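You operate a simulated robot arm through the tools that you are given. There is no shell and no other tool.

The job below is to be done with a simulated robot arm. You get a single attempt, and the scene is never put back.

## Task
Run tanks 22 and 29 into 72, lift it all to 26 and drop it into 55.
Fine: run each tank empty and shut each lever again.

Only the result counts: the job must be done as asked and must still hold three seconds after the hand-in. Knocking over, shifting, dropping, spilling or breaking anything else fails it.

## Robot
A 6-joint arm with a two-finger gripper, fixed in place. Base frame: the origin is at the foot of the arm, x ahead of it, y to its left, z up. Units: mm, degrees, N and s.
Its first joint turns from -166.0 to 166.0 degrees. Payload 3.43 kg.
Tool frame: the origin (TCP) lies between the finger pads and is the grasp point; the fingertips stand 20 mm ahead of it; z points along the fingers, y is the line along which they close. Largest opening 190 mm; the body of the gripper starts 248 mm behind the TCP.
Orientation is that of the tool frame in the base frame, as [roll, pitch, yaw] about the fixed x, y, z axes, in that order (R = Rz(yaw) Ry(pitch) Rx(roll)). With the fingers straight down and closing along the base's y, the tool's x points along the base's -x, its y along +y and its z along -z.

## Interface
- The arm moves only by the tool move_arm. Its argument "deltas" is one flat list of numbers, 7 for each row, row after row: the shift along the base's x, y, z in units of 20 mm (1.0 is 20 mm), then the turn, a rotation vector about the base's x, y, z in units of 6 degrees (1.0 is 6 degrees), then the finger opening in mm, from 0 to 190. In form: [x, y, z, wx, wy, wz, grip, x, y, z, wx, wy, wz, grip, ...]. A call has 1 to 20 rows; each row shifts and turns the commanded pose from where the row before left it. A call with a number of a shift or a turn outside -1 to 1 is refused whole. Each row takes 0.2 s and may step no farther than 50 mm and 8.6 degrees from the row before; otherwise, or with a gripper value out of range, the whole call is refused. Where a pose cannot be reached the arm comes as near as it can. A force on the tool above 60 N (or 10 N above the force at the start of the call, whichever is more), or a blocked arm, ends the call early, and 0.2 s more pass. The fingers move at their own pace (about 45 mm/s each) and stop on an object; they squeeze with about 43 N. The grip force told is the motor's: it shows also when the fingers shut on nothing. Time passes only in rows, and 0.2 s behind the last, so rows that do not move let the fingers close. It gives the time, the measured TCP pose, the force on the tool (base axes), the opening and the grip force at its end, in the units of the frame above (readings bear some noise), with the torque about the TCP (base axes, N m) and any sound that the robot's microphone picked up, and new pictures: "views" is both (left out), scene, wrist or none.
- Cameras (640 x 400 px; columns grow to the right, rows downward): "scene" is fixed at [49.9, -648.8, 1743.7]; the picture's right is [0.40, -0.92, 0.00], its down [-0.49, -0.21, -0.85] and it looks along [0.78, 0.34, -0.53] (base axes); focal length 360 px, centre (320, 200). "wrist" rides on the gripper at [70, -8, -288] in the tool frame; the picture's right is [0.12, 0.99, 0.00], its down [-0.96, 0.11, -0.25] and it looks along [-0.25, 0.03, 0.97] (tool axes); focal length 261 px, centre (320, 200). There is no depth. A picture from a camera that has moved, and an enlarged one, comes with that camera's place and axes in the base frame and with its lens.
- lift_body(by): slides the trunk up (or, below 0, down) by that many mm; the arm rides with it, the base frame stays. It gives what a move gives, with no picture.
- enlarge(camera, box): a new picture of the part [left, top, right, bottom] of that camera's present view, enlarged. The clock stands still meanwhile.
- job_done(): hands the job in; it is judged then, once.

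Places have to be worked out from the pictures, the camera data and where the tool is seen. Open the gripper and draw the arm clear of the work before you hand the job in, unless the task says otherwise.

The tools are called by a JSON object that holds its "method" and its "body". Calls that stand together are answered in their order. move_arm: Moves the arm, as the interface text tells. Its arguments: {"type":"object","properties":{"deltas":{"type":"array","items":{"type":"number"}},"views":{"type":"string","enum":["both","scene","wrist","none"]}},"required":["deltas"]} The other tools are called the same way: lift_body (by) slides the trunk up or down; enlarge (camera, box) takes an enlarged picture of a part of a camera's view; job_done () hands the job in.

At the start:

```text
time_s: 0.0
ee_pos: [587.8, -18.4, 1293.5]
tcp_rot: [-180.0, 0.0, 179.9]
wrist_force: [-0.5, 1.1, -0.4]
wrist_torque: [0.0, -0.04, -0.01]
opening: 190.0
grip_force: 0.1
trunk travel left (down, up): [-175.0, 65.0]
```

scene: 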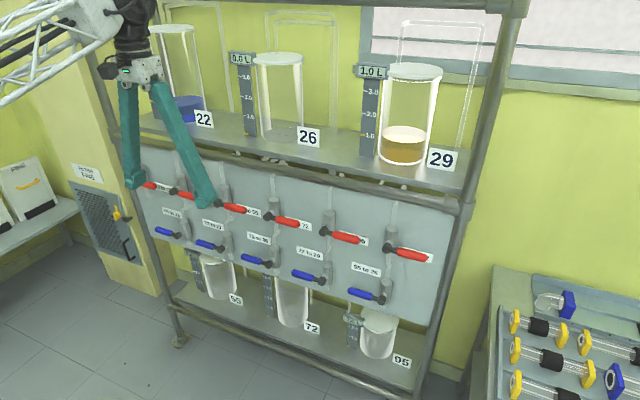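
wrist: 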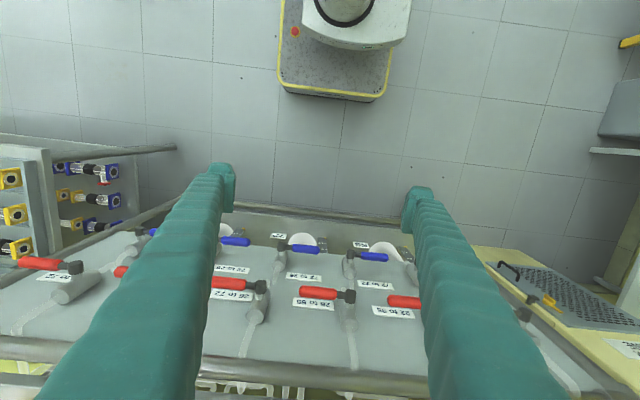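

I'll look closely at the panel labels first before moving anything.

{"method": "enlarge", "body": {"camera": "scene", "box": [130, 160, 290, 260]}}

{"method": "enlarge", "body": {"camera": "scene", "box": [220, 190, 460, 340]}}

{"method": "enlarge", "body": {"camera": "wrist", "box": [200, 220, 440, 370]}}

{"method": "enlarge", "body": {"camera": "scene", "box": [170, 230, 430, 392]}}

{"method": "enlarge", "body": {"camera": "scene", "box": [130, 0, 490, 225]}}

{"method": "enlarge", "body": {"camera": "wrist", "box": [0, 220, 240, 370]}}

```text
4.00 times, centred on (210, 210) of scene
camera zoom: at [49.9, -648.8, 1743.7], right [0.4, -0.92, 0.0], down [-0.49, -0.21, -0.85], along [0.78, 0.34, -0.53], focal length 1440 px, centre (760, 160)
```

zoom: 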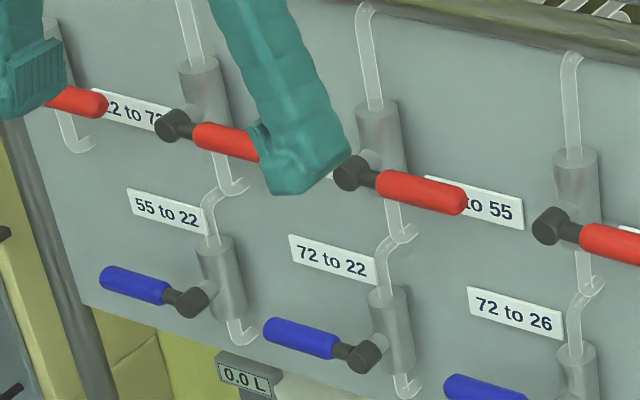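

```text
2.67 times, centred on (340, 265) of scene
camera zoom: at [49.9, -648.8, 1743.7], right [0.4, -0.92, 0.0], down [-0.49, -0.21, -0.85], along [0.78, 0.34, -0.53], focal length 960 px, centre (267, 27)
```

zoom: 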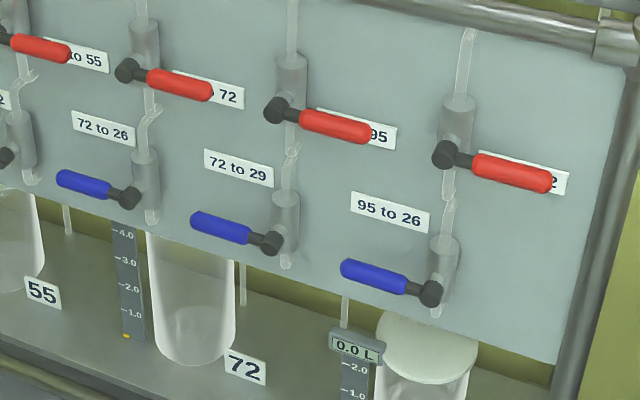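

```text
2.67 times, centred on (320, 295) of wrist
camera zoom: at [517.6, -26.5, 1582.7], right [-0.12, 0.99, 0.0], down [0.96, 0.11, 0.25], along [0.25, 0.03, -0.97], focal length 695 px, centre (320, -53)
```

zoom: 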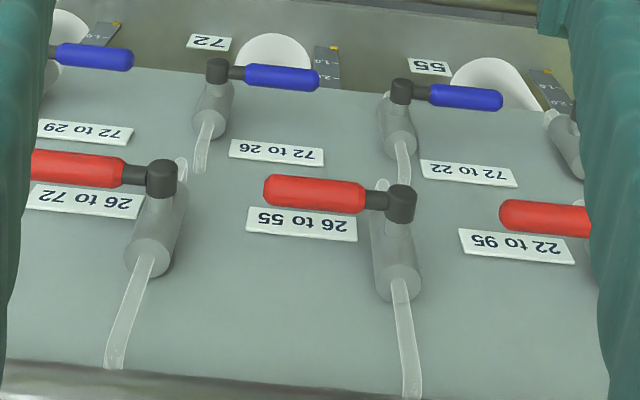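

```text
2.46 times, centred on (300, 311) of scene
camera zoom: at [49.9, -648.8, 1743.7], right [0.4, -0.92, 0.0], down [-0.49, -0.21, -0.85], along [0.78, 0.34, -0.53], focal length 886 px, centre (369, -73)
```

zoom: 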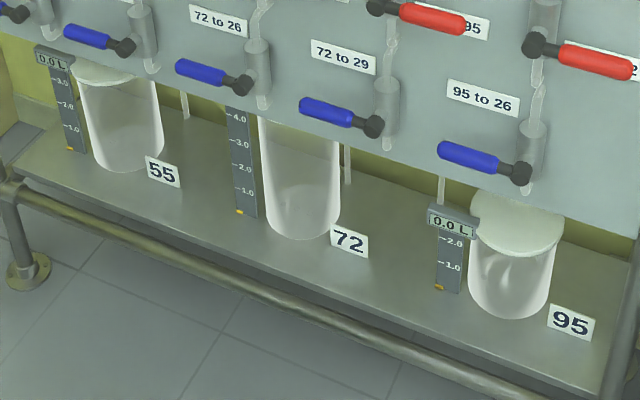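

```text
1.78 times, centred on (310, 112) of scene
camera zoom: at [49.9, -648.8, 1743.7], right [0.4, -0.92, 0.0], down [-0.49, -0.21, -0.85], along [0.78, 0.34, -0.53], focal length 640 px, centre (338, 356)
```

zoom: 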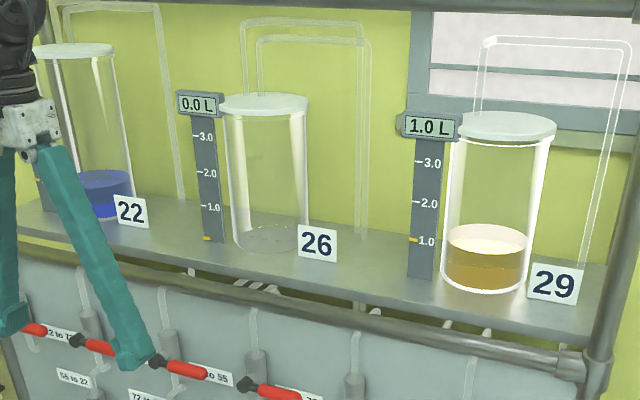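

```text
2.67 times, centred on (120, 295) of wrist
camera zoom: at [517.6, -26.5, 1582.7], right [-0.12, 0.99, 0.0], down [0.96, 0.11, 0.25], along [0.25, 0.03, -0.97], focal length 695 px, centre (853, -53)
```

zoom: 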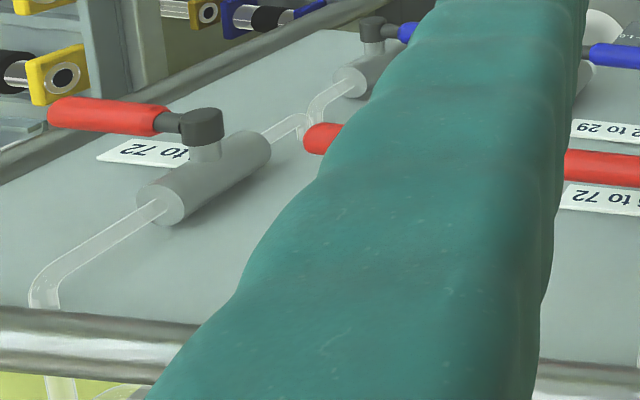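

The top reds read 22→72, 22→95, 26→55, 26→72, ?→95, ?→72 from left to right, and the blues include 72→26 in the middle. The red hubs work out near x 860, z 1080 and the blue ones near z 877, on a vertical panel. I swing the tool to point at the panel (+x) while staying well short of it.

{"method": "move_arm", "body": {"deltas": [0.2, 0, -0.3, 0, -1, 0, 190, 0.2, 0, -0.3, 0, -1, 0, 190, 0.2, 0, -0.3, 0, -1, 0, 190, 0.2, 0, -0.3, 0, -1, 0, 190, 0.2, 0, -0.3, 0, -1, 0, 190, 0.2, 0, -0.3, 0, -1, 0, 190, 0.2, 0, -0.3, 0, -1, 0, 190, 0.2, 0, -0.3, 0, -1, 0, 190, 0.2, 0, -0.3, 0, -1, 0, 190, 0.2, 0, -0.3, 0, -1, 0, 190, 0.2, 0, -0.3, 0, -1, 0, 190, 0.2, 0, -0.3, 0, -1, 0, 190, 0.2, 0, -0.3, 0, -1, 0, 190, 0.2, 0, -0.3, 0, -1, 0, 190, 0.2, 0, -0.3, 0, -1, 0, 190]}}

```text
time_s: 3.2
ee_pos: [658.2, -18.7, 1239.0]
tcp_rot: [115.7, 89.2, 115.2]
wrist_force: [-1.2, 2.4, 0.7]
wrist_torque: [-0.06, 0.11, -0.54]
opening: 190.1
grip_force: 0.1
out of reach, approached as far as the arm can: row 12, 13, 14, 15
trunk travel left (down, up): [-175.0, 65.0]
camera wrist: at [370.7, -24.2, 1169.7], right [0.01, 0.99, -0.11], down [-0.24, 0.11, 0.96], along [0.97, 0.02, 0.24], focal length 261 px, centre (320, 200)
```

scene: 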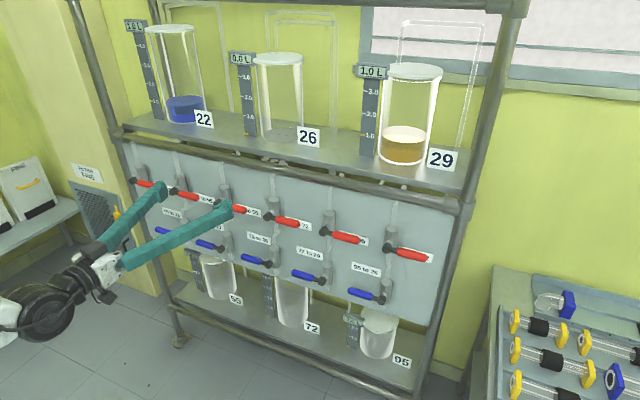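
wrist: 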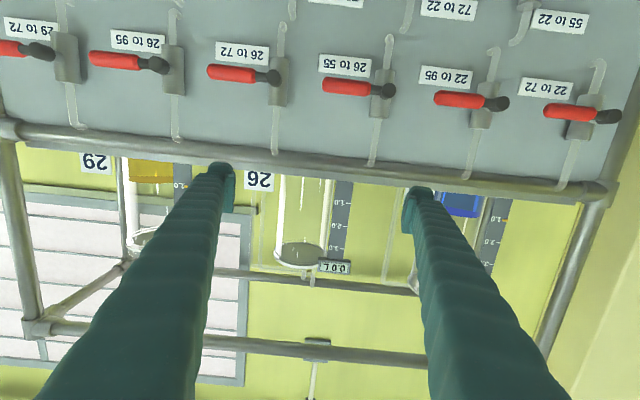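

The tool now faces the panel, but the last few rows ran out of reach, so the arm probably wants a lower trunk. I'll read the labels and lever details from here.

{"method": "enlarge", "body": {"camera": "wrist", "box": [0, 0, 240, 150]}}

{"method": "enlarge", "body": {"camera": "wrist", "box": [200, 0, 440, 150]}}

{"method": "enlarge", "body": {"camera": "wrist", "box": [400, 0, 640, 150]}}

{"method": "enlarge", "body": {"camera": "scene", "box": [110, 10, 350, 160]}}

{"method": "enlarge", "body": {"camera": "scene", "box": [170, 230, 410, 380]}}

```text
2.67 times, centred on (120, 75) of wrist
camera zoom: at [370.7, -24.2, 1169.7], right [0.01, 0.99, -0.11], down [-0.24, 0.11, 0.96], along [0.97, 0.02, 0.24], focal length 695 px, centre (853, 533)
```

zoom: 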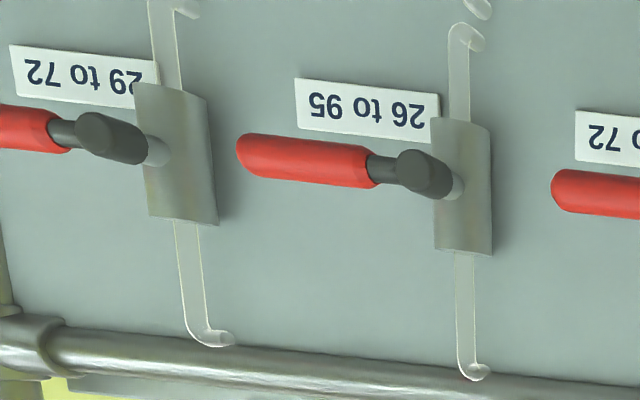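

```text
2.67 times, centred on (320, 75) of wrist
camera zoom: at [370.7, -24.2, 1169.7], right [0.01, 0.99, -0.11], down [-0.24, 0.11, 0.96], along [0.97, 0.02, 0.24], focal length 695 px, centre (320, 533)
```

zoom: 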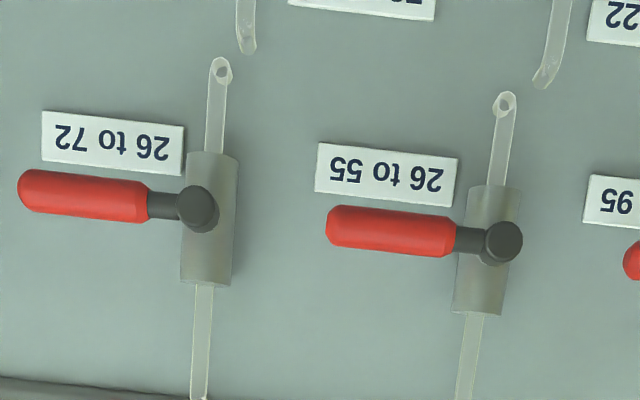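

```text
2.67 times, centred on (520, 75) of wrist
camera zoom: at [370.7, -24.2, 1169.7], right [0.01, 0.99, -0.11], down [-0.24, 0.11, 0.96], along [0.97, 0.02, 0.24], focal length 695 px, centre (-213, 533)
```

zoom: 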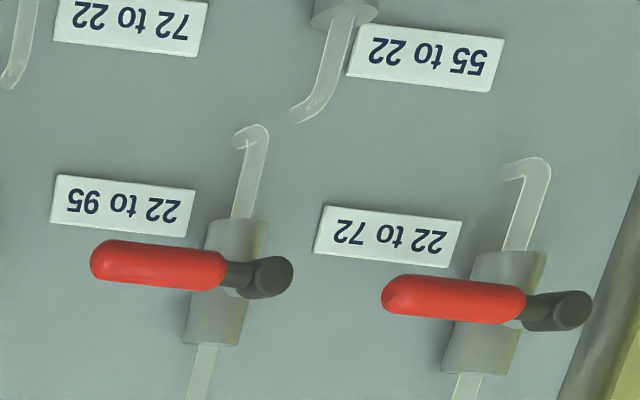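

```text
2.67 times, centred on (230, 85) of scene
camera zoom: at [49.9, -648.8, 1743.7], right [0.4, -0.92, 0.0], down [-0.49, -0.21, -0.85], along [0.78, 0.34, -0.53], focal length 960 px, centre (560, 507)
```

zoom: 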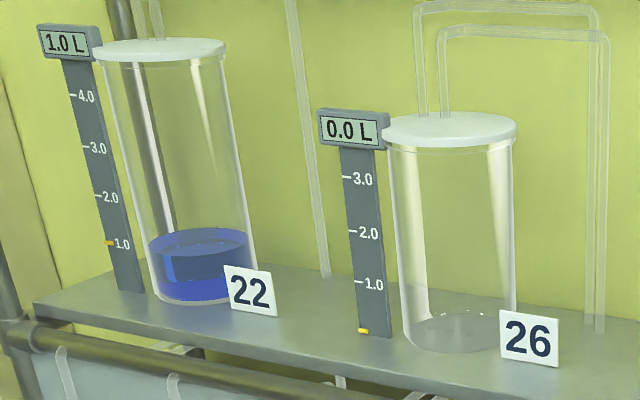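

```text
2.67 times, centred on (290, 305) of scene
camera zoom: at [49.9, -648.8, 1743.7], right [0.4, -0.92, 0.0], down [-0.49, -0.21, -0.85], along [0.78, 0.34, -0.53], focal length 960 px, centre (400, -80)
```

zoom: 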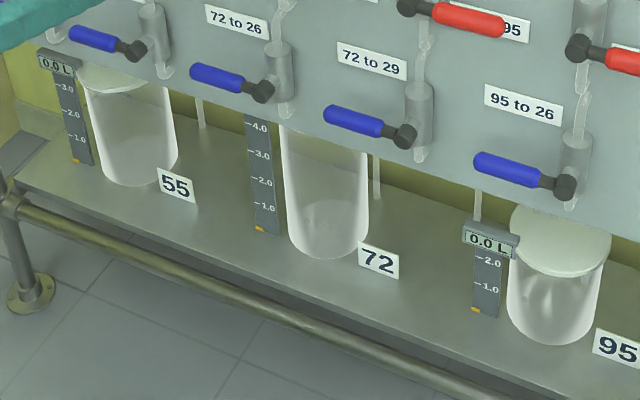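

All labels are confirmed: I need 22→72, 29→72, blue 72→26 and red 26→55, and tanks 22 and 29 each read 1.0 L, so all of it fits. I lower the trunk so that lever height falls in the arm's comfortable range.

{"method": "lift_body", "body": {"by": -150}}

```text
time_s: 5.0
ee_pos: [660.7, -15.3, 1087.4]
tcp_rot: [177.2, 89.5, 177.1]
wrist_force: [-0.2, 0.3, -0.2]
wrist_torque: [-0.02, 0.04, -0.01]
opening: 190.2
grip_force: 0.1
trunk travel left (down, up): [-25.0, 215.0]
```

The tool is at lever height, well short of the panel. I slide left towards the 22→72 handle (judged centred near y 406, z 1083, hub y 481) and roll the gripper so the fingers close vertically.

{"method": "move_arm", "body": {"deltas": [0, 1, 0, -1, 0, 0, 190, 0, 1, 0, -1, 0, 0, 190, 0, 1, 0, -1, 0, 0, 190, 0, 1, 0, -1, 0, 0, 160, 0, 1, 0, -1, 0, 0, 140, 0, 1, 0, -1, 0, 0, 120, 0, 1, 0, -1, 0, 0, 100, 0, 1, 0, -1, 0, 0, 80, 0, 1, 0, -1, 0, 0, 70, 0, 1, 0, -1, 0, 0, 70, 0, 1, 0, -1, 0, 0, 70, 0, 1, 0, -1, 0, 0, 70, 0, 1, 0, -1, 0, 0, 70, 0, 1, 0, -1, 0, 0, 70, 0, 1, 0, -1, 0, 0, 70, 0, 1, 0, 0, 0, 0, 70, 0, 1, 0, 0, 0, 0, 70, 0, 1, 0, 0, 0, 0, 70, 0, 1, 0, 0, 0, 0, 70, 0, 1, 0, 0, 0, 0, 70]}}

```text
time_s: 9.2
ee_pos: [661.4, 383.5, 1087.7]
tcp_rot: [-90.0, 0.1, -90.5]
wrist_force: [0.8, -0.8, 0.3]
wrist_torque: [0.0, 0.05, 0.05]
opening: 69.9
grip_force: 0.3
trunk travel left (down, up): [-25.0, 215.0]
camera wrist: at [371.9, 316.4, 1096.7], right [0.0, -0.12, -0.99], down [-0.24, 0.96, -0.11], along [0.97, 0.24, -0.03], focal length 261 px, centre (320, 200)
```

scene: 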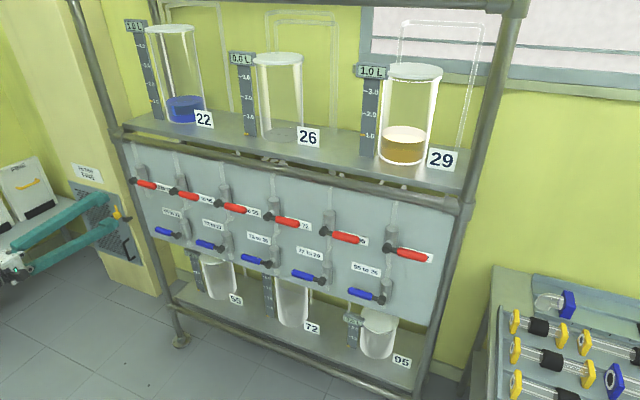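
wrist: 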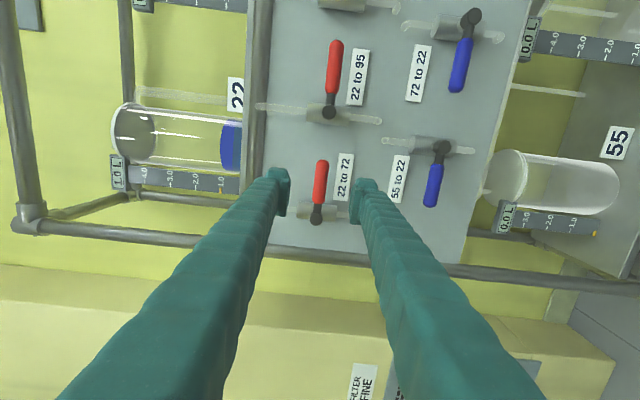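

The handle lies between the fingers. I enlarge to refine its depth and position.

{"method": "enlarge", "body": {"camera": "wrist", "box": [240, 130, 400, 230]}}

```text
4.00 times, centred on (320, 180) of wrist
camera zoom: at [371.9, 316.4, 1096.7], right [0.0, -0.12, -0.99], down [-0.24, 0.96, -0.11], along [0.97, 0.24, -0.03], focal length 1043 px, centre (320, 280)
```

zoom: 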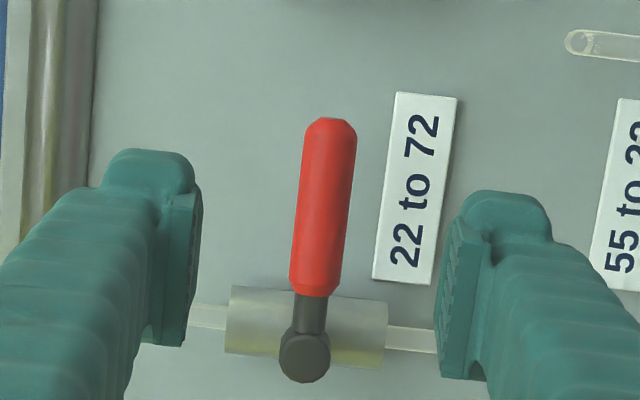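

Handle axis is at about x 857, z 1085, with red part y 360–444 and hub at y 474. I advance with the fingers open 70 mm to straddle it, TCP ending at x ≈ 848, y ≈ 399.

{"method": "move_arm", "body": {"deltas": [0.5, 0.78, -0.13, 0, 0, 0, 70, 1, 0, 0, 0, 0, 0, 70, 1, 0, 0, 0, 0, 0, 70, 1, 0, 0, 0, 0, 0, 70, 1, 0, 0, 0, 0, 0, 70, 1, 0, 0, 0, 0, 0, 70, 1, 0, 0, 0, 0, 0, 70, 1, 0, 0, 0, 0, 0, 70, 1, 0, 0, 0, 0, 0, 70, 0.8, 0, 0, 0, 0, 0, 70, 0, 0, 0, 0, 0, 0, 70]}}

```text
time_s: 11.6
ee_pos: [847.5, 399.5, 1085.2]
tcp_rot: [-90.1, 0.0, -90.6]
wrist_force: [-0.1, 0.7, 0.4]
wrist_torque: [-0.02, 0.01, 0.01]
opening: 70.0
grip_force: 0.2
trunk travel left (down, up): [-25.0, 215.0]
camera wrist: at [557.7, 331.8, 1093.2], right [0.0, -0.12, -0.99], down [-0.24, 0.96, -0.12], along [0.97, 0.24, -0.03], focal length 261 px, centre (320, 200)
```

scene: 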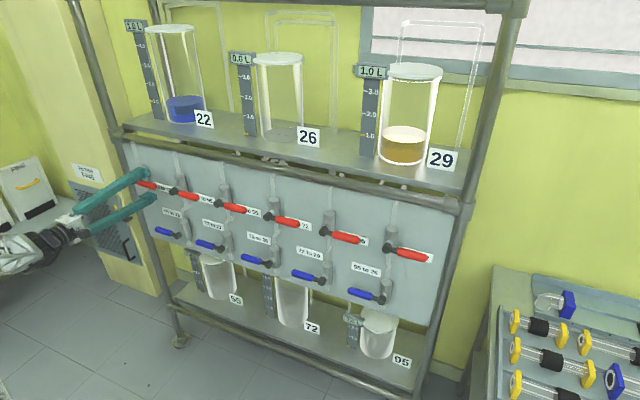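
wrist: 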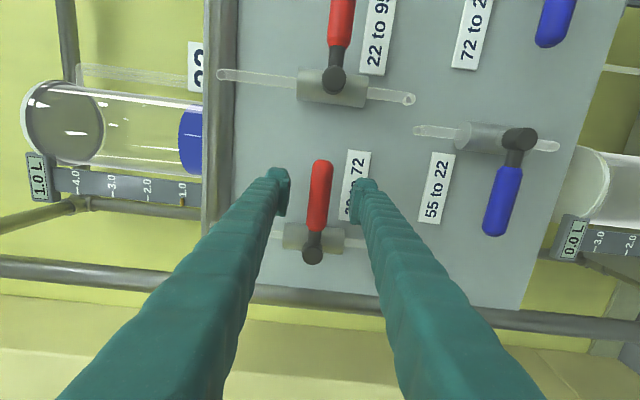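

The fingers straddle the handle. I close on it to measure its thickness and centre.

{"method": "move_arm", "body": {"deltas": [0, 0, 0, 0, 0, 0, 40, 0, 0, 0, 0, 0, 0, 30, 0, 0, 0, 0, 0, 0, 10, 0, 0, 0, 0, 0, 0, 10, 0, 0, 0, 0, 0, 0, 10], "views": "wrist"}}

```text
time_s: 12.8
ee_pos: [846.0, 399.8, 1084.5]
tcp_rot: [-89.9, 0.0, -90.5]
wrist_force: [2.3, 1.4, 4.3]
wrist_torque: [0.07, -0.05, 0.04]
opening: 23.0
grip_force: 45.1
trunk travel left (down, up): [-25.0, 215.0]
camera wrist: at [557.6, 331.7, 1093.5], right [0.0, -0.12, -0.99], down [-0.24, 0.96, -0.12], along [0.97, 0.24, -0.03], focal length 261 px, centre (320, 200)
```

wrist: 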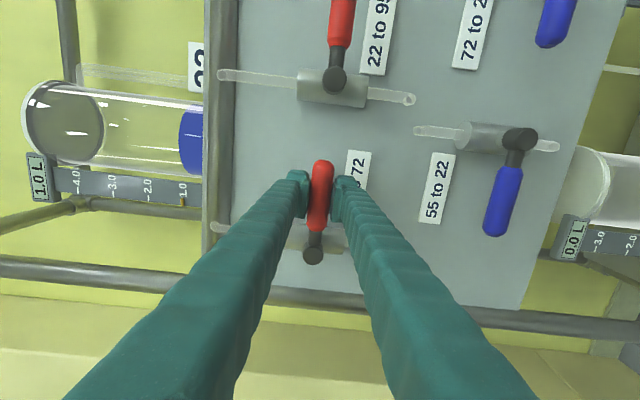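

The handle is 23 mm thick and well centred. I loosen to a 27 mm fork and try turning it down about its hub by 12°, reading the force.

{"method": "move_arm", "body": {"deltas": [0, 0, 0, 0, 0, 0, 27, 0, 0.02, -0.38, 1, 0, 0, 27, 0, 0.06, -0.378, 1, 0, 0, 27], "views": "wrist"}}

```text
time_s: 13.6
ee_pos: [846.3, 401.1, 1075.1]
tcp_rot: [-89.9, 12.1, -90.3]
wrist_force: [12.3, 11.6, 40.5]
wrist_torque: [-1.1, 0.0, 0.4]
opening: 47.7
grip_force: 18.2
trunk travel left (down, up): [-25.0, 215.0]
camera wrist: at [556.9, 333.9, 1067.4], right [0.0, 0.09, -1.0], down [-0.24, 0.97, 0.09], along [0.97, 0.24, 0.03], focal length 261 px, centre (320, 200)
```

wrist: 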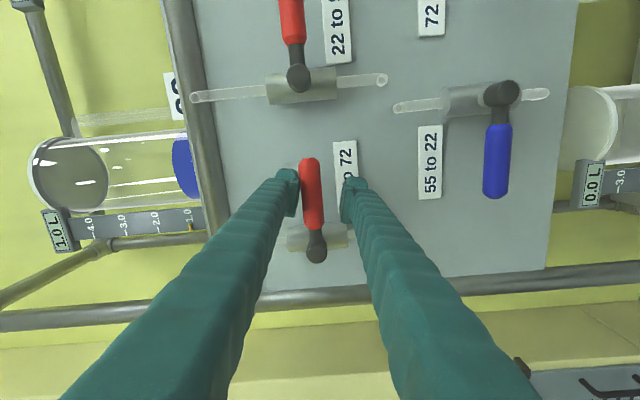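

The handle hasn't turned; there is 40 N of resistance, so down is against its stop. I go back to level.

{"method": "move_arm", "body": {"deltas": [0, -0.06, 0.378, -1, 0, 0, 40, 0, -0.02, 0.38, -1, 0, 0, 27, 0, 0, 0, 0, 0, 0, 27], "views": "wrist"}}

```text
time_s: 14.3
ee_pos: [846.5, 400.3, 1083.4]
tcp_rot: [-90.1, -0.2, -90.4]
wrist_force: [0.1, -0.3, 1.1]
wrist_torque: [-0.02, 0.0, 0.04]
opening: 27.0
grip_force: 0.1
trunk travel left (down, up): [-25.0, 215.0]
camera wrist: at [557.6, 332.3, 1093.0], right [0.0, -0.12, -0.99], down [-0.24, 0.96, -0.12], along [0.97, 0.24, -0.03], focal length 261 px, centre (320, 200)
```

wrist: 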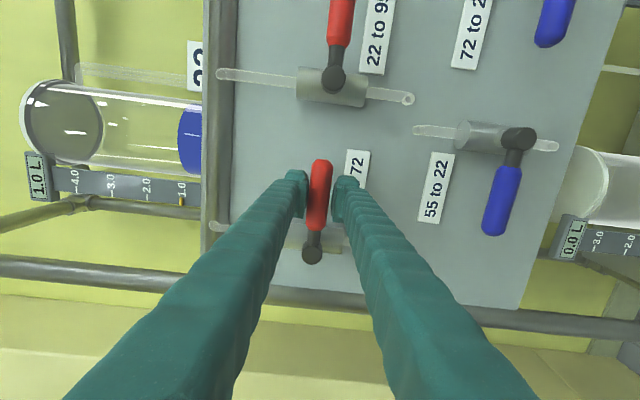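

Back at level with no load. Now I try turning it upward 12°.

{"method": "move_arm", "body": {"deltas": [0, 0.02, 0.38, -1, 0, 0, 27, 0, 0.06, 0.378, -1, 0, 0, 27], "views": "wrist"}}

```text
time_s: 14.9
ee_pos: [846.8, 401.0, 1099.2]
tcp_rot: [-89.9, -12.0, -90.5]
wrist_force: [0.2, -1.2, -1.4]
wrist_torque: [0.03, -0.01, 0.01]
opening: 27.9
grip_force: 1.6
trunk travel left (down, up): [-25.0, 215.0]
camera wrist: at [557.7, 336.9, 1122.7], right [0.0, -0.32, -0.95], down [-0.24, 0.92, -0.31], along [0.97, 0.23, -0.08], focal length 261 px, centre (320, 200)
```

wrist: 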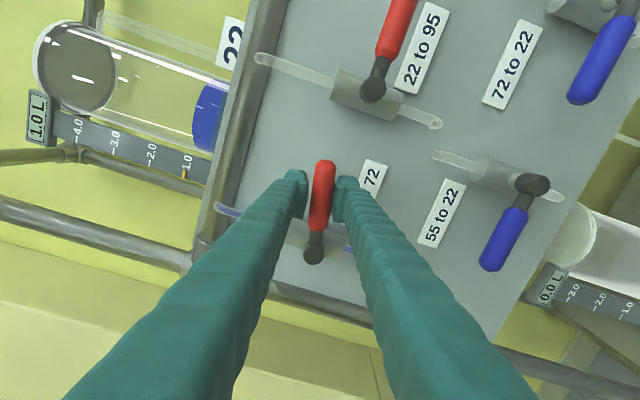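

It turns freely upward and blue liquid is already showing in the pipe. I carry on round the arc to about 84°.

{"method": "move_arm", "body": {"deltas": [0, 0.099, 0.369, -1, 0, 0, 27, 0, 0.137, 0.3567, -1, 0, 0, 27, 0, 0.1734, 0.3404, -1, 0, 0, 27, 0, 0.2081, 0.3204, -1, 0, 0, 27, 0, 0.2404, 0.297, -1, 0, 0, 27, 0, 0.2702, 0.2701, -1, 0, 0, 27, 0, 0.2969, 0.2404, -1, 0, 0, 27, 0, 0.3204, 0.2081, -1, 0, 0, 27, 0, 0.3404, 0.1734, -1, 0, 0, 27, 0, 0.3567, 0.137, -1, 0, 0, 27, 0, 0.369, 0.099, -1, 0, 0, 27, 0, 0.3774, 0.0598, -1, 0, 0, 27]}}

```text
time_s: 16.3
ee_pos: [854.8, 401.1, 1098.0]
tcp_rot: [-85.0, -42.0, -92.1]
wrist_force: [-20.2, 22.8, 38.2]
wrist_torque: [2.91, 0.07, -0.41]
opening: 47.7
grip_force: 44.9
out of reach, approached as far as the arm can: row 4, 5, 6
trunk travel left (down, up): [-25.0, 215.0]
stopped in row 6: the force on the tool passed its limit at 86 N (the readings are from after the stop); the commanded pose is now the measured one
camera wrist: at [565.3, 348.0, 1133.7], right [0.06, -0.75, -0.66], down [-0.21, 0.63, -0.75], along [0.98, 0.18, -0.12], focal length 261 px, centre (320, 200)
```

scene: 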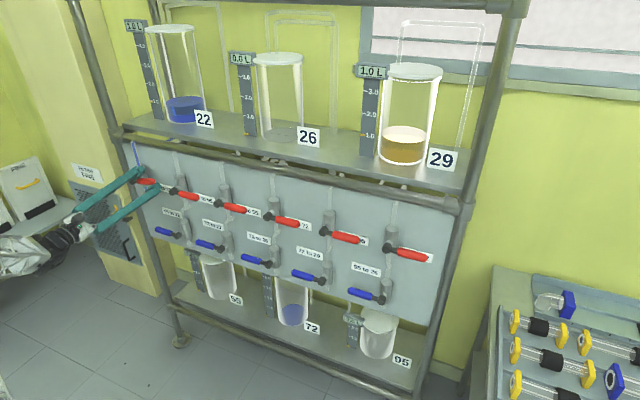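
wrist: 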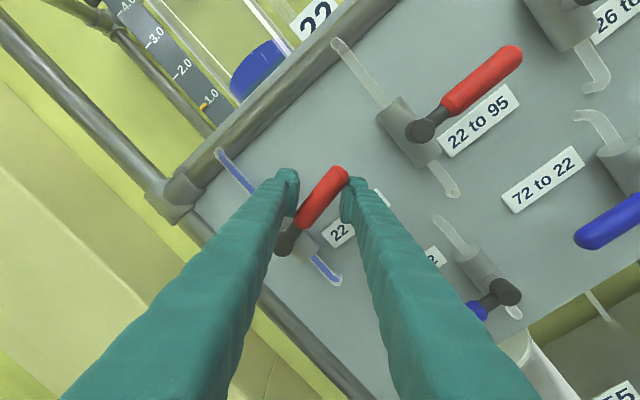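

The arm hit a roll limit around row 4 and jammed against the lever, though the valve is slightly open and tank 72 is filling. I open the fingers to relieve the load and look.

{"method": "move_arm", "body": {"deltas": [0, 0, 0, 0, 0, 0, 70, 0, 0, 0, 0, 0, 0, 80, 0, 0, 0, 0, 0, 0, 80]}}

{"method": "enlarge", "body": {"camera": "scene", "box": [110, 10, 270, 110]}}

{"method": "enlarge", "body": {"camera": "scene", "box": [90, 130, 330, 330]}}

```text
time_s: 17.1
ee_pos: [858.3, 398.7, 1090.4]
tcp_rot: [-85.7, -42.2, -91.8]
wrist_force: [0.3, -0.9, 0.5]
wrist_torque: [0.02, -0.02, 0.03]
opening: 80.0
grip_force: 0.1
trunk travel left (down, up): [-25.0, 215.0]
camera wrist: at [568.2, 346.5, 1128.4], right [0.05, -0.76, -0.65], down [-0.22, 0.63, -0.75], along [0.97, 0.18, -0.13], focal length 261 px, centre (320, 200)
```

scene: 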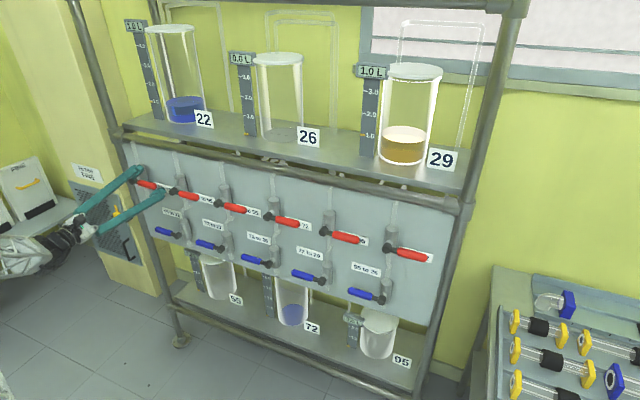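
wrist: 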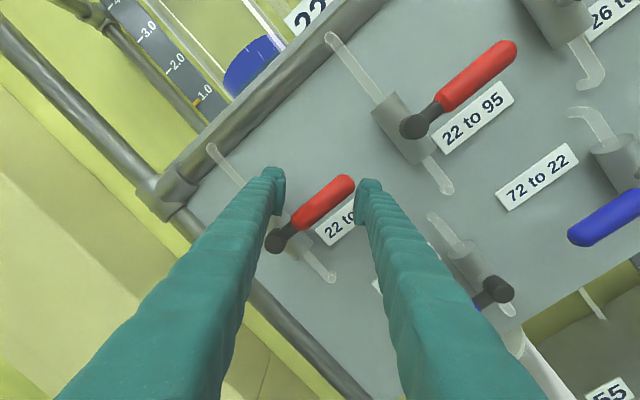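

```text
4.00 times, centred on (190, 60) of scene
camera zoom: at [49.9, -648.8, 1743.7], right [0.4, -0.92, 0.0], down [-0.49, -0.21, -0.85], along [0.78, 0.34, -0.53], focal length 1440 px, centre (840, 760)
```

zoom: 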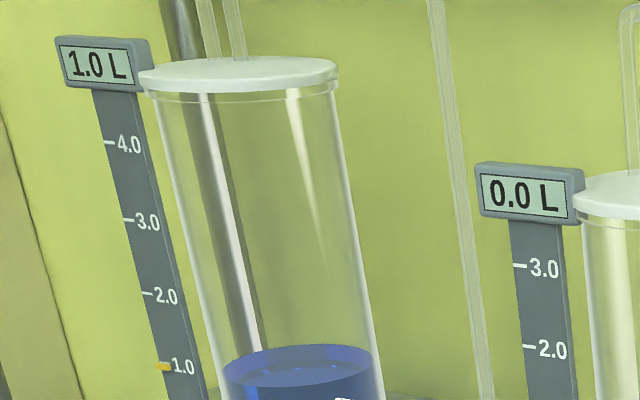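

```text
2.00 times, centred on (210, 230) of scene
camera zoom: at [49.9, -648.8, 1743.7], right [0.4, -0.92, 0.0], down [-0.49, -0.21, -0.85], along [0.78, 0.34, -0.53], focal length 720 px, centre (540, 140)
```

zoom: 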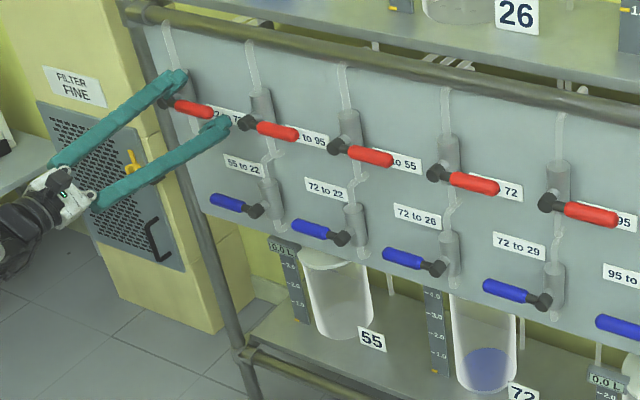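

With the fingers open the lever is back at closed and the pipe is clear; the roll joint ran out in that direction. I withdraw 100 mm, straighten the tool, and roll the other way so that the upward swing will have joint room; I also check the cabinet marked FINE.

{"method": "enlarge", "body": {"camera": "scene", "box": [60, 150, 160, 270]}}

{"method": "move_arm", "body": {"deltas": [-1, 0, 0, 0, 0, 0, 80, -1, 0, 0, 0, 0, 0, 80, -1, 0, 0, 0, 0, 0, 80, -1, 0, 0, 0, 0.53, -0.18, 80, -1, 0, 0, 0, 0, 0, 80, 0, 0, 0, 1, 0, 0, 80, 0, 0, 0, 1, 0, 0, 80, 0, 0, 0, 1, 0, 0, 80, 0, 0, 0, 1, 0, 0, 80, 0, 0, 0, 1, 0, 0, 80, 0, 0, 0, 1, 0, 0, 80, 0, 0, 0, 1, 0, 0, 80, 0, 0, 0, 1, 0, 0, 80, 0, 0, 0, 1, 0, 0, 80, 0, 0, 0, 1, 0, 0, 80, 0, 0, 0, 1, 0, 0, 80, 0, 0, 0, 1, 0, 0, 80, 0, 0, 0, 1, 0, 0, 80, 0, 0, 0, 1, 0, 0, 80], "views": "none"}}

```text
3.33 times, centred on (110, 210) of scene
camera zoom: at [49.9, -648.8, 1743.7], right [0.4, -0.92, 0.0], down [-0.49, -0.21, -0.85], along [0.78, 0.34, -0.53], focal length 1200 px, centre (1020, 167)
```

zoom: 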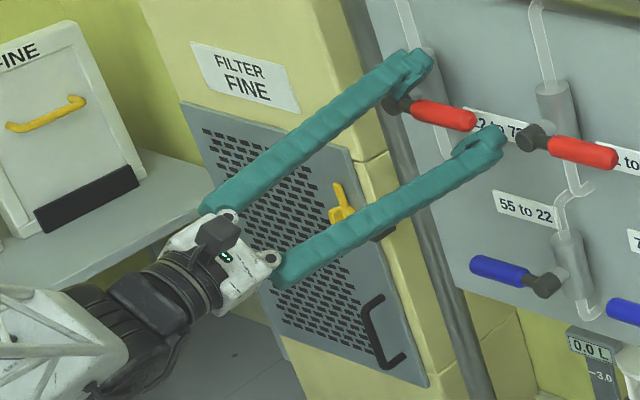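

```text
time_s: 21.1
ee_pos: [769.1, 385.0, 1051.6]
tcp_rot: [-90.1, 41.8, -90.1]
wrist_force: [-0.1, -0.2, 0.3]
wrist_torque: [-0.01, 0.0, 0.03]
opening: 80.2
grip_force: 0.1
out of reach, approached as far as the arm can: row 3, 4, 5
trunk travel left (down, up): [-25.0, 215.0]
```

The box on the left and the cabinet are separate filter props, not part of this job. I continue rolling to bring the fingers vertical the other way round.

{"method": "move_arm", "body": {"deltas": [0, 0, 0, 1, 0, 0, 80, 0, 0, 0, 1, 0, 0, 80, 0, 0, 0, 1, 0, 0, 80, 0, 0, 0, 1, 0, 0, 80, 0, 0, 0, 1, 0, 0, 80, 0, 0, 0, 1, 0, 0, 80, 0, 0, 0, 1, 0, 0, 80, 0, 0, 0, 1, 0, 0, 80, 0, 0, 0, 1, 0, 0, 80, 0, 0, 0, 1, 0, 0, 80, 0, 0, 0, 1, 0, 0, 80, 0, 0, 0, 1, 0, 0, 80, 0, 0, 0, 1, 0, 0, 80, 0, 0, 0, 1, 0, 0, 80, 0, 0, 0, 1, 0, 0, 80, 0, 0, 0, 1, 0, 0, 80, 0, 0, 0, 1, 0, 0, 80, 0, 0, 0, 1, 0, 0, 80, 0, 0, 0, 1, 0, 0, 80, 0, 0, 0, 1, 0, 0, 80], "views": "none"}}

```text
time_s: 25.3
ee_pos: [767.9, 383.6, 1049.5]
tcp_rot: [89.9, 18.2, 90.0]
wrist_force: [-0.2, -0.1, 0.1]
wrist_torque: [-0.01, 0.03, 0.03]
opening: 80.3
grip_force: 0.2
trunk travel left (down, up): [-25.0, 215.0]
```

Three more roll steps finish it, and I bring the TCP back to y 399, z 1085.

{"method": "move_arm", "body": {"deltas": [0, 0.4, 0.9, 1, 0, 0, 70, 0, 0.37, 0.88, 1, 0, 0, 70, 0, 0, 0, 1, 0, 0, 70, 0, 0, 0, 0, 0, 0, 70]}}

```text
time_s: 26.3
ee_pos: [769.0, 399.1, 1085.5]
tcp_rot: [90.1, 0.2, 90.0]
wrist_force: [0.0, 0.3, -1.1]
wrist_torque: [-0.03, 0.03, 0.01]
opening: 69.9
grip_force: 0.1
trunk travel left (down, up): [-25.0, 215.0]
camera wrist: at [480.3, 469.5, 1076.8], right [0.0, 0.12, 0.99], down [-0.25, -0.96, 0.12], along [0.97, -0.25, 0.03], focal length 261 px, centre (320, 200)
```

scene: 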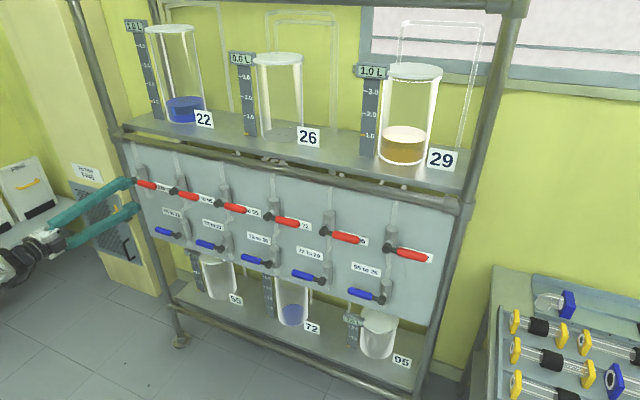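
wrist: 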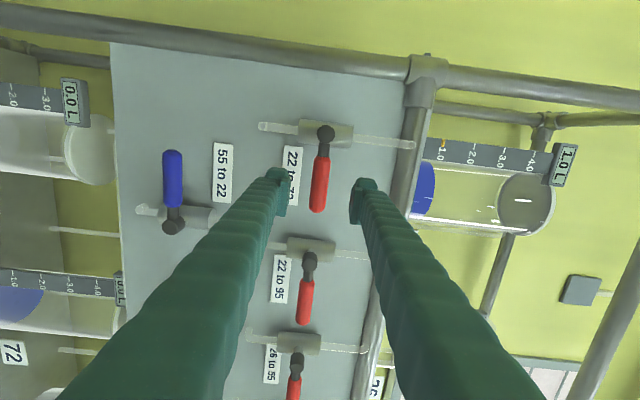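

Well aligned. I advance 78 mm onto the handle, close to a 27 mm fork, and begin the upward arc.

{"method": "move_arm", "body": {"deltas": [0.98, 0, 0, 0, 0, 0, 70, 0.98, 0, 0, 0, 0, 0, 70, 0.98, 0, 0, 0, 0, 0, 70, 0.98, 0, 0, 0, 0, 0, 70, 0, 0, 0, 0, 0, 0, 27, 0, 0, 0, 0, 0, 0, 27, 0, 0, 0, 0, 0, 0, 27, 0, 0, 0, 0, 0, 0, 27, 0, 0.02, 0.3815, -1, 0, 0, 27, 0, 0.0598, 0.3774, -1, 0, 0, 27, 0, 0.099, 0.369, -1, 0, 0, 27], "views": "wrist"}}

```text
time_s: 28.7
ee_pos: [846.6, 403.4, 1106.8]
tcp_rot: [90.0, 18.4, 90.0]
wrist_force: [0.0, -0.8, -1.7]
wrist_torque: [0.03, 0.06, 0.04]
opening: 27.9
grip_force: 0.4
trunk travel left (down, up): [-25.0, 215.0]
camera wrist: at [558.9, 467.5, 1077.9], right [0.0, 0.43, 0.9], down [-0.25, -0.88, 0.41], along [0.97, -0.22, 0.11], focal length 261 px, centre (320, 200)
```

wrist: 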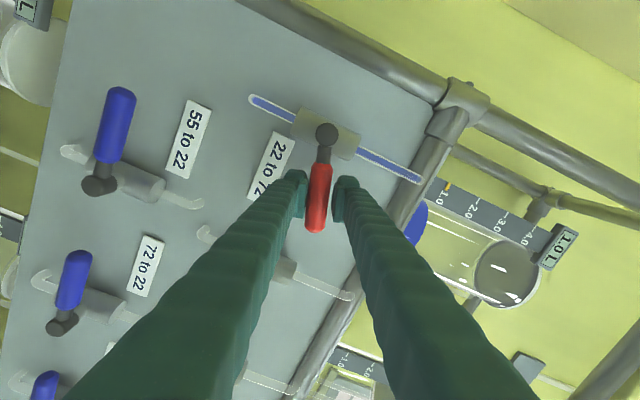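

The lever is following smoothly and blue liquid flows. I carry on the arc to about 84°.

{"method": "move_arm", "body": {"deltas": [0, 0.137, 0.3567, -1, 0, 0, 27, 0, 0.1734, 0.3404, -1, 0, 0, 27, 0, 0.2081, 0.3204, -1, 0, 0, 27, 0, 0.2404, 0.297, -1, 0, 0, 27, 0, 0.2702, 0.2701, -1, 0, 0, 27, 0, 0.2969, 0.2404, -1, 0, 0, 27, 0, 0.3204, 0.2081, -1, 0, 0, 27, 0, 0.3404, 0.1734, -1, 0, 0, 27, 0, 0.3567, 0.137, -1, 0, 0, 27, 0, 0.369, 0.099, -1, 0, 0, 27, 0, 0.3774, 0.0598, -1, 0, 0, 27]}}

```text
time_s: 31.1
ee_pos: [846.2, 464.4, 1157.9]
tcp_rot: [90.3, 84.3, 90.2]
wrist_force: [1.3, -0.8, -0.6]
wrist_torque: [0.0, -0.02, 0.0]
opening: 27.7
grip_force: 0.7
trunk travel left (down, up): [-25.0, 215.0]
camera wrist: at [558.1, 463.2, 1087.6], right [0.0, 1.0, -0.02], down [-0.25, 0.02, 0.97], along [0.97, 0.01, 0.25], focal length 261 px, centre (320, 200)
```

scene: 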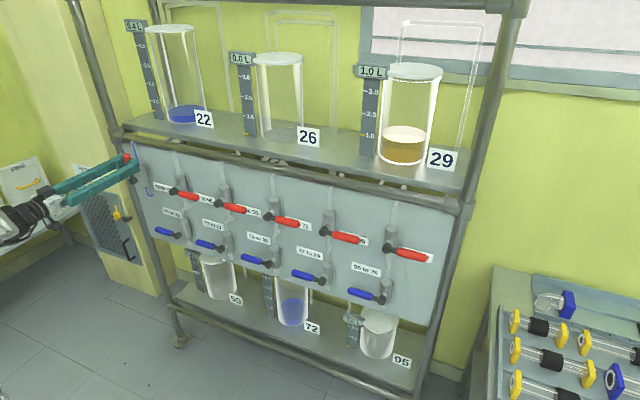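
wrist: 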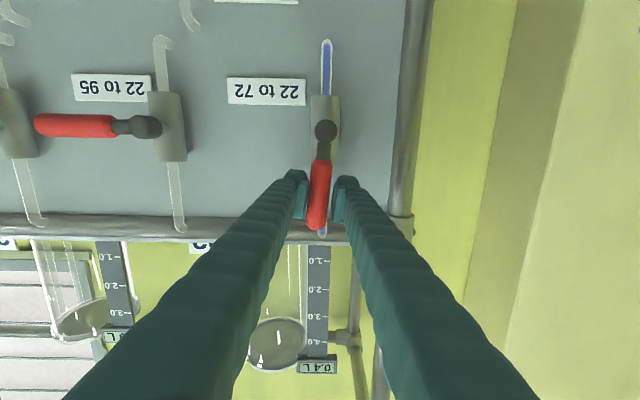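

Valve is open and tank 22 already reads 0.4 L. I hold still while it drains.

{"method": "move_arm", "body": {"deltas": [0, 0, 0, 0, 0, 0, 27, 0, 0, 0, 0, 0, 0, 27, 0, 0, 0, 0, 0, 0, 27, 0, 0, 0, 0, 0, 0, 27, 0, 0, 0, 0, 0, 0, 27, 0, 0, 0, 0, 0, 0, 27, 0, 0, 0, 0, 0, 0, 27, 0, 0, 0, 0, 0, 0, 27, 0, 0, 0, 0, 0, 0, 27, 0, 0, 0, 0, 0, 0, 27, 0, 0, 0, 0, 0, 0, 27, 0, 0, 0, 0, 0, 0, 27], "views": "scene"}}

{"method": "enlarge", "body": {"camera": "scene", "box": [110, 10, 270, 140]}}

{"method": "enlarge", "body": {"camera": "wrist", "box": [220, 20, 420, 380]}}

```text
time_s: 33.7
ee_pos: [846.3, 465.5, 1158.8]
tcp_rot: [90.3, 84.3, 90.5]
wrist_force: [-0.1, -0.6, -1.0]
wrist_torque: [0.01, 0.04, 0.02]
opening: 27.0
grip_force: 0.1
trunk travel left (down, up): [-25.0, 215.0]
```

scene: 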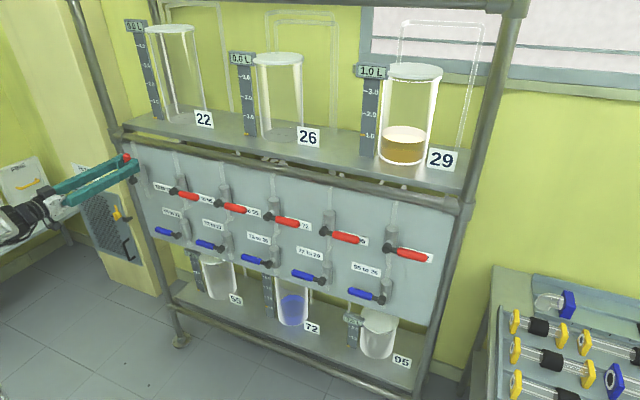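

```text
3.08 times, centred on (190, 75) of scene
camera zoom: at [49.9, -648.8, 1743.7], right [0.4, -0.92, 0.0], down [-0.49, -0.21, -0.85], along [0.78, 0.34, -0.53], focal length 1108 px, centre (720, 585)
```

zoom: 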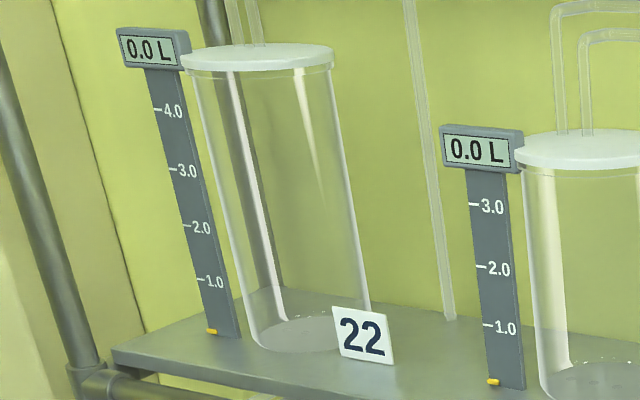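

```text
1.11 times, centred on (320, 200) of wrist
camera zoom: at [558.1, 463.3, 1087.5], right [0.0, 1.0, -0.02], down [-0.25, 0.02, 0.97], along [0.97, 0.01, 0.25], focal length 290 px, centre (320, 200)
```

zoom: 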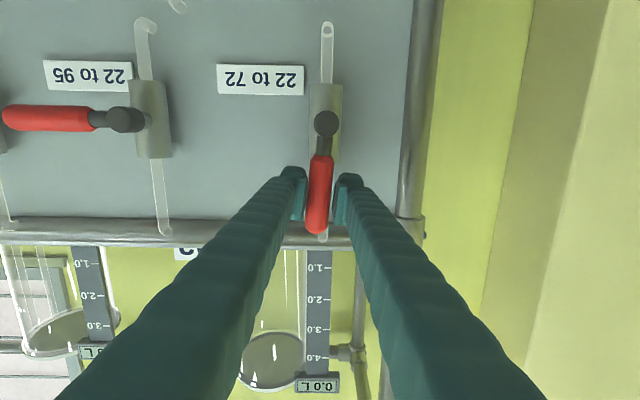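

Tank 22 is empty and the pipe clear. I swing the lever back down to closed, with a slight 4 mm over-press at the end so that it seats.

{"method": "move_arm", "body": {"deltas": [0, -0.3774, -0.0598, 1, 0, 0, 27, 0, -0.369, -0.099, 1, 0, 0, 27, 0, -0.3567, -0.137, 1, 0, 0, 27, 0, -0.3404, -0.1734, 1, 0, 0, 27, 0, -0.3204, -0.2081, 1, 0, 0, 27, 0, -0.2969, -0.2404, 1, 0, 0, 27, 0, -0.2702, -0.2701, 1, 0, 0, 27, 0, -0.2404, -0.297, 1, 0, 0, 27, 0, -0.2081, -0.3204, 1, 0, 0, 27, 0, -0.1734, -0.3404, 1, 0, 0, 27, 0, -0.137, -0.3567, 1, 0, 0, 27, 0, -0.099, -0.369, 1, 0, 0, 27, 0, -0.0598, -0.3774, 1, 0, 0, 27, 0, -0.02, -0.3815, 1, 0, 0, 27, 0, 0, -0.2, 0, 0, 0, 27, 0, 0, 0, 0, 0, 0, 27]}}

```text
time_s: 37.1
ee_pos: [847.8, 400.0, 1081.2]
tcp_rot: [89.9, 0.3, 90.0]
wrist_force: [2.4, 0.5, 3.8]
wrist_torque: [0.06, -0.02, -0.04]
opening: 29.8
grip_force: 3.2
trunk travel left (down, up): [-25.0, 215.0]
camera wrist: at [558.6, 469.7, 1073.1], right [0.0, 0.12, 0.99], down [-0.25, -0.96, 0.12], along [0.97, -0.25, 0.03], focal length 261 px, centre (320, 200)
```

scene: 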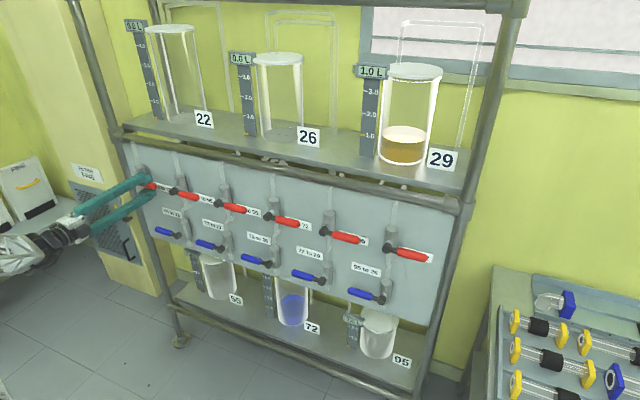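
wrist: 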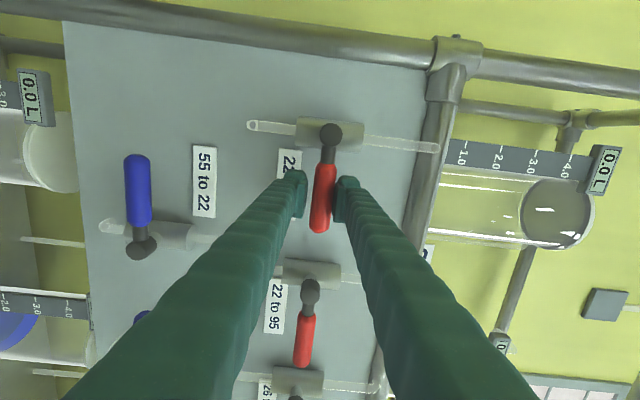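

The lever is seated at its stop (light 4 N upward contact), and tank 22 reads 0.0. I open, withdraw 100 mm and start sliding right to the 29→72 lever.

{"method": "move_arm", "body": {"deltas": [0, 0, 0.2, 0, 0, 0, 50, 0, 0, 0, 0, 0, 0, 70, 0, 0, 0, 0, 0, 0, 70, -1, 0, 0, 0, 0, 0, 70, -1, 0, 0, 0, 0, 0, 70, -1, 0, 0, 0, 0, 0, 70, -1, 0, 0, 0, 0, 0, 70, -1, 0, 0, 0, 0, 0, 70, 0, -1, 0, 0, 0, 0, 70, 0, -1, 0, 0, 0, 0, 70, 0, -1, 0, 0, 0, 0, 70, 0, -1, 0, 0, 0, 0, 70, 0, -1, 0, 0, 0, 0, 70, 0, -1, 0, 0, 0, 0, 70, 0, -1, 0, 0, 0, 0, 70, 0, -1, 0, 0, 0, 0, 70, 0, -1, 0, 0, 0, 0, 70, 0, -1, 0, 0, 0, 0, 70, 0, -1, 0, 0, 0, 0, 70, 0, -1, 0, 0, 0, 0, 70]}}

```text
time_s: 41.3
ee_pos: [747.0, 159.9, 1085.1]
tcp_rot: [90.0, 0.3, 90.1]
wrist_force: [0.2, -0.8, 0.3]
wrist_torque: [-0.01, -0.05, -0.03]
opening: 70.0
grip_force: 0.0
trunk travel left (down, up): [-25.0, 215.0]
camera wrist: at [458.1, 229.4, 1076.6], right [0.0, 0.12, 0.99], down [-0.25, -0.96, 0.12], along [0.97, -0.25, 0.03], focal length 261 px, centre (320, 200)
```

scene: 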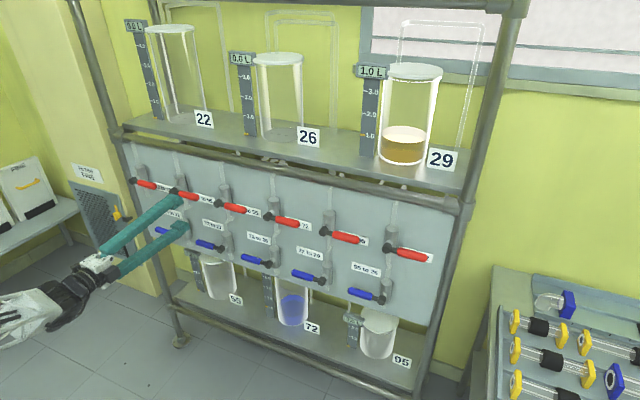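
wrist: 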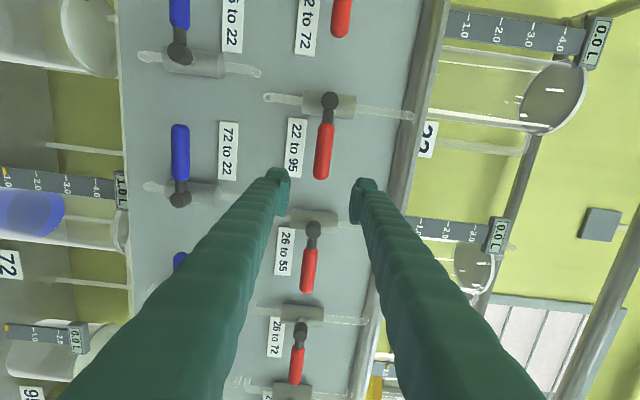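

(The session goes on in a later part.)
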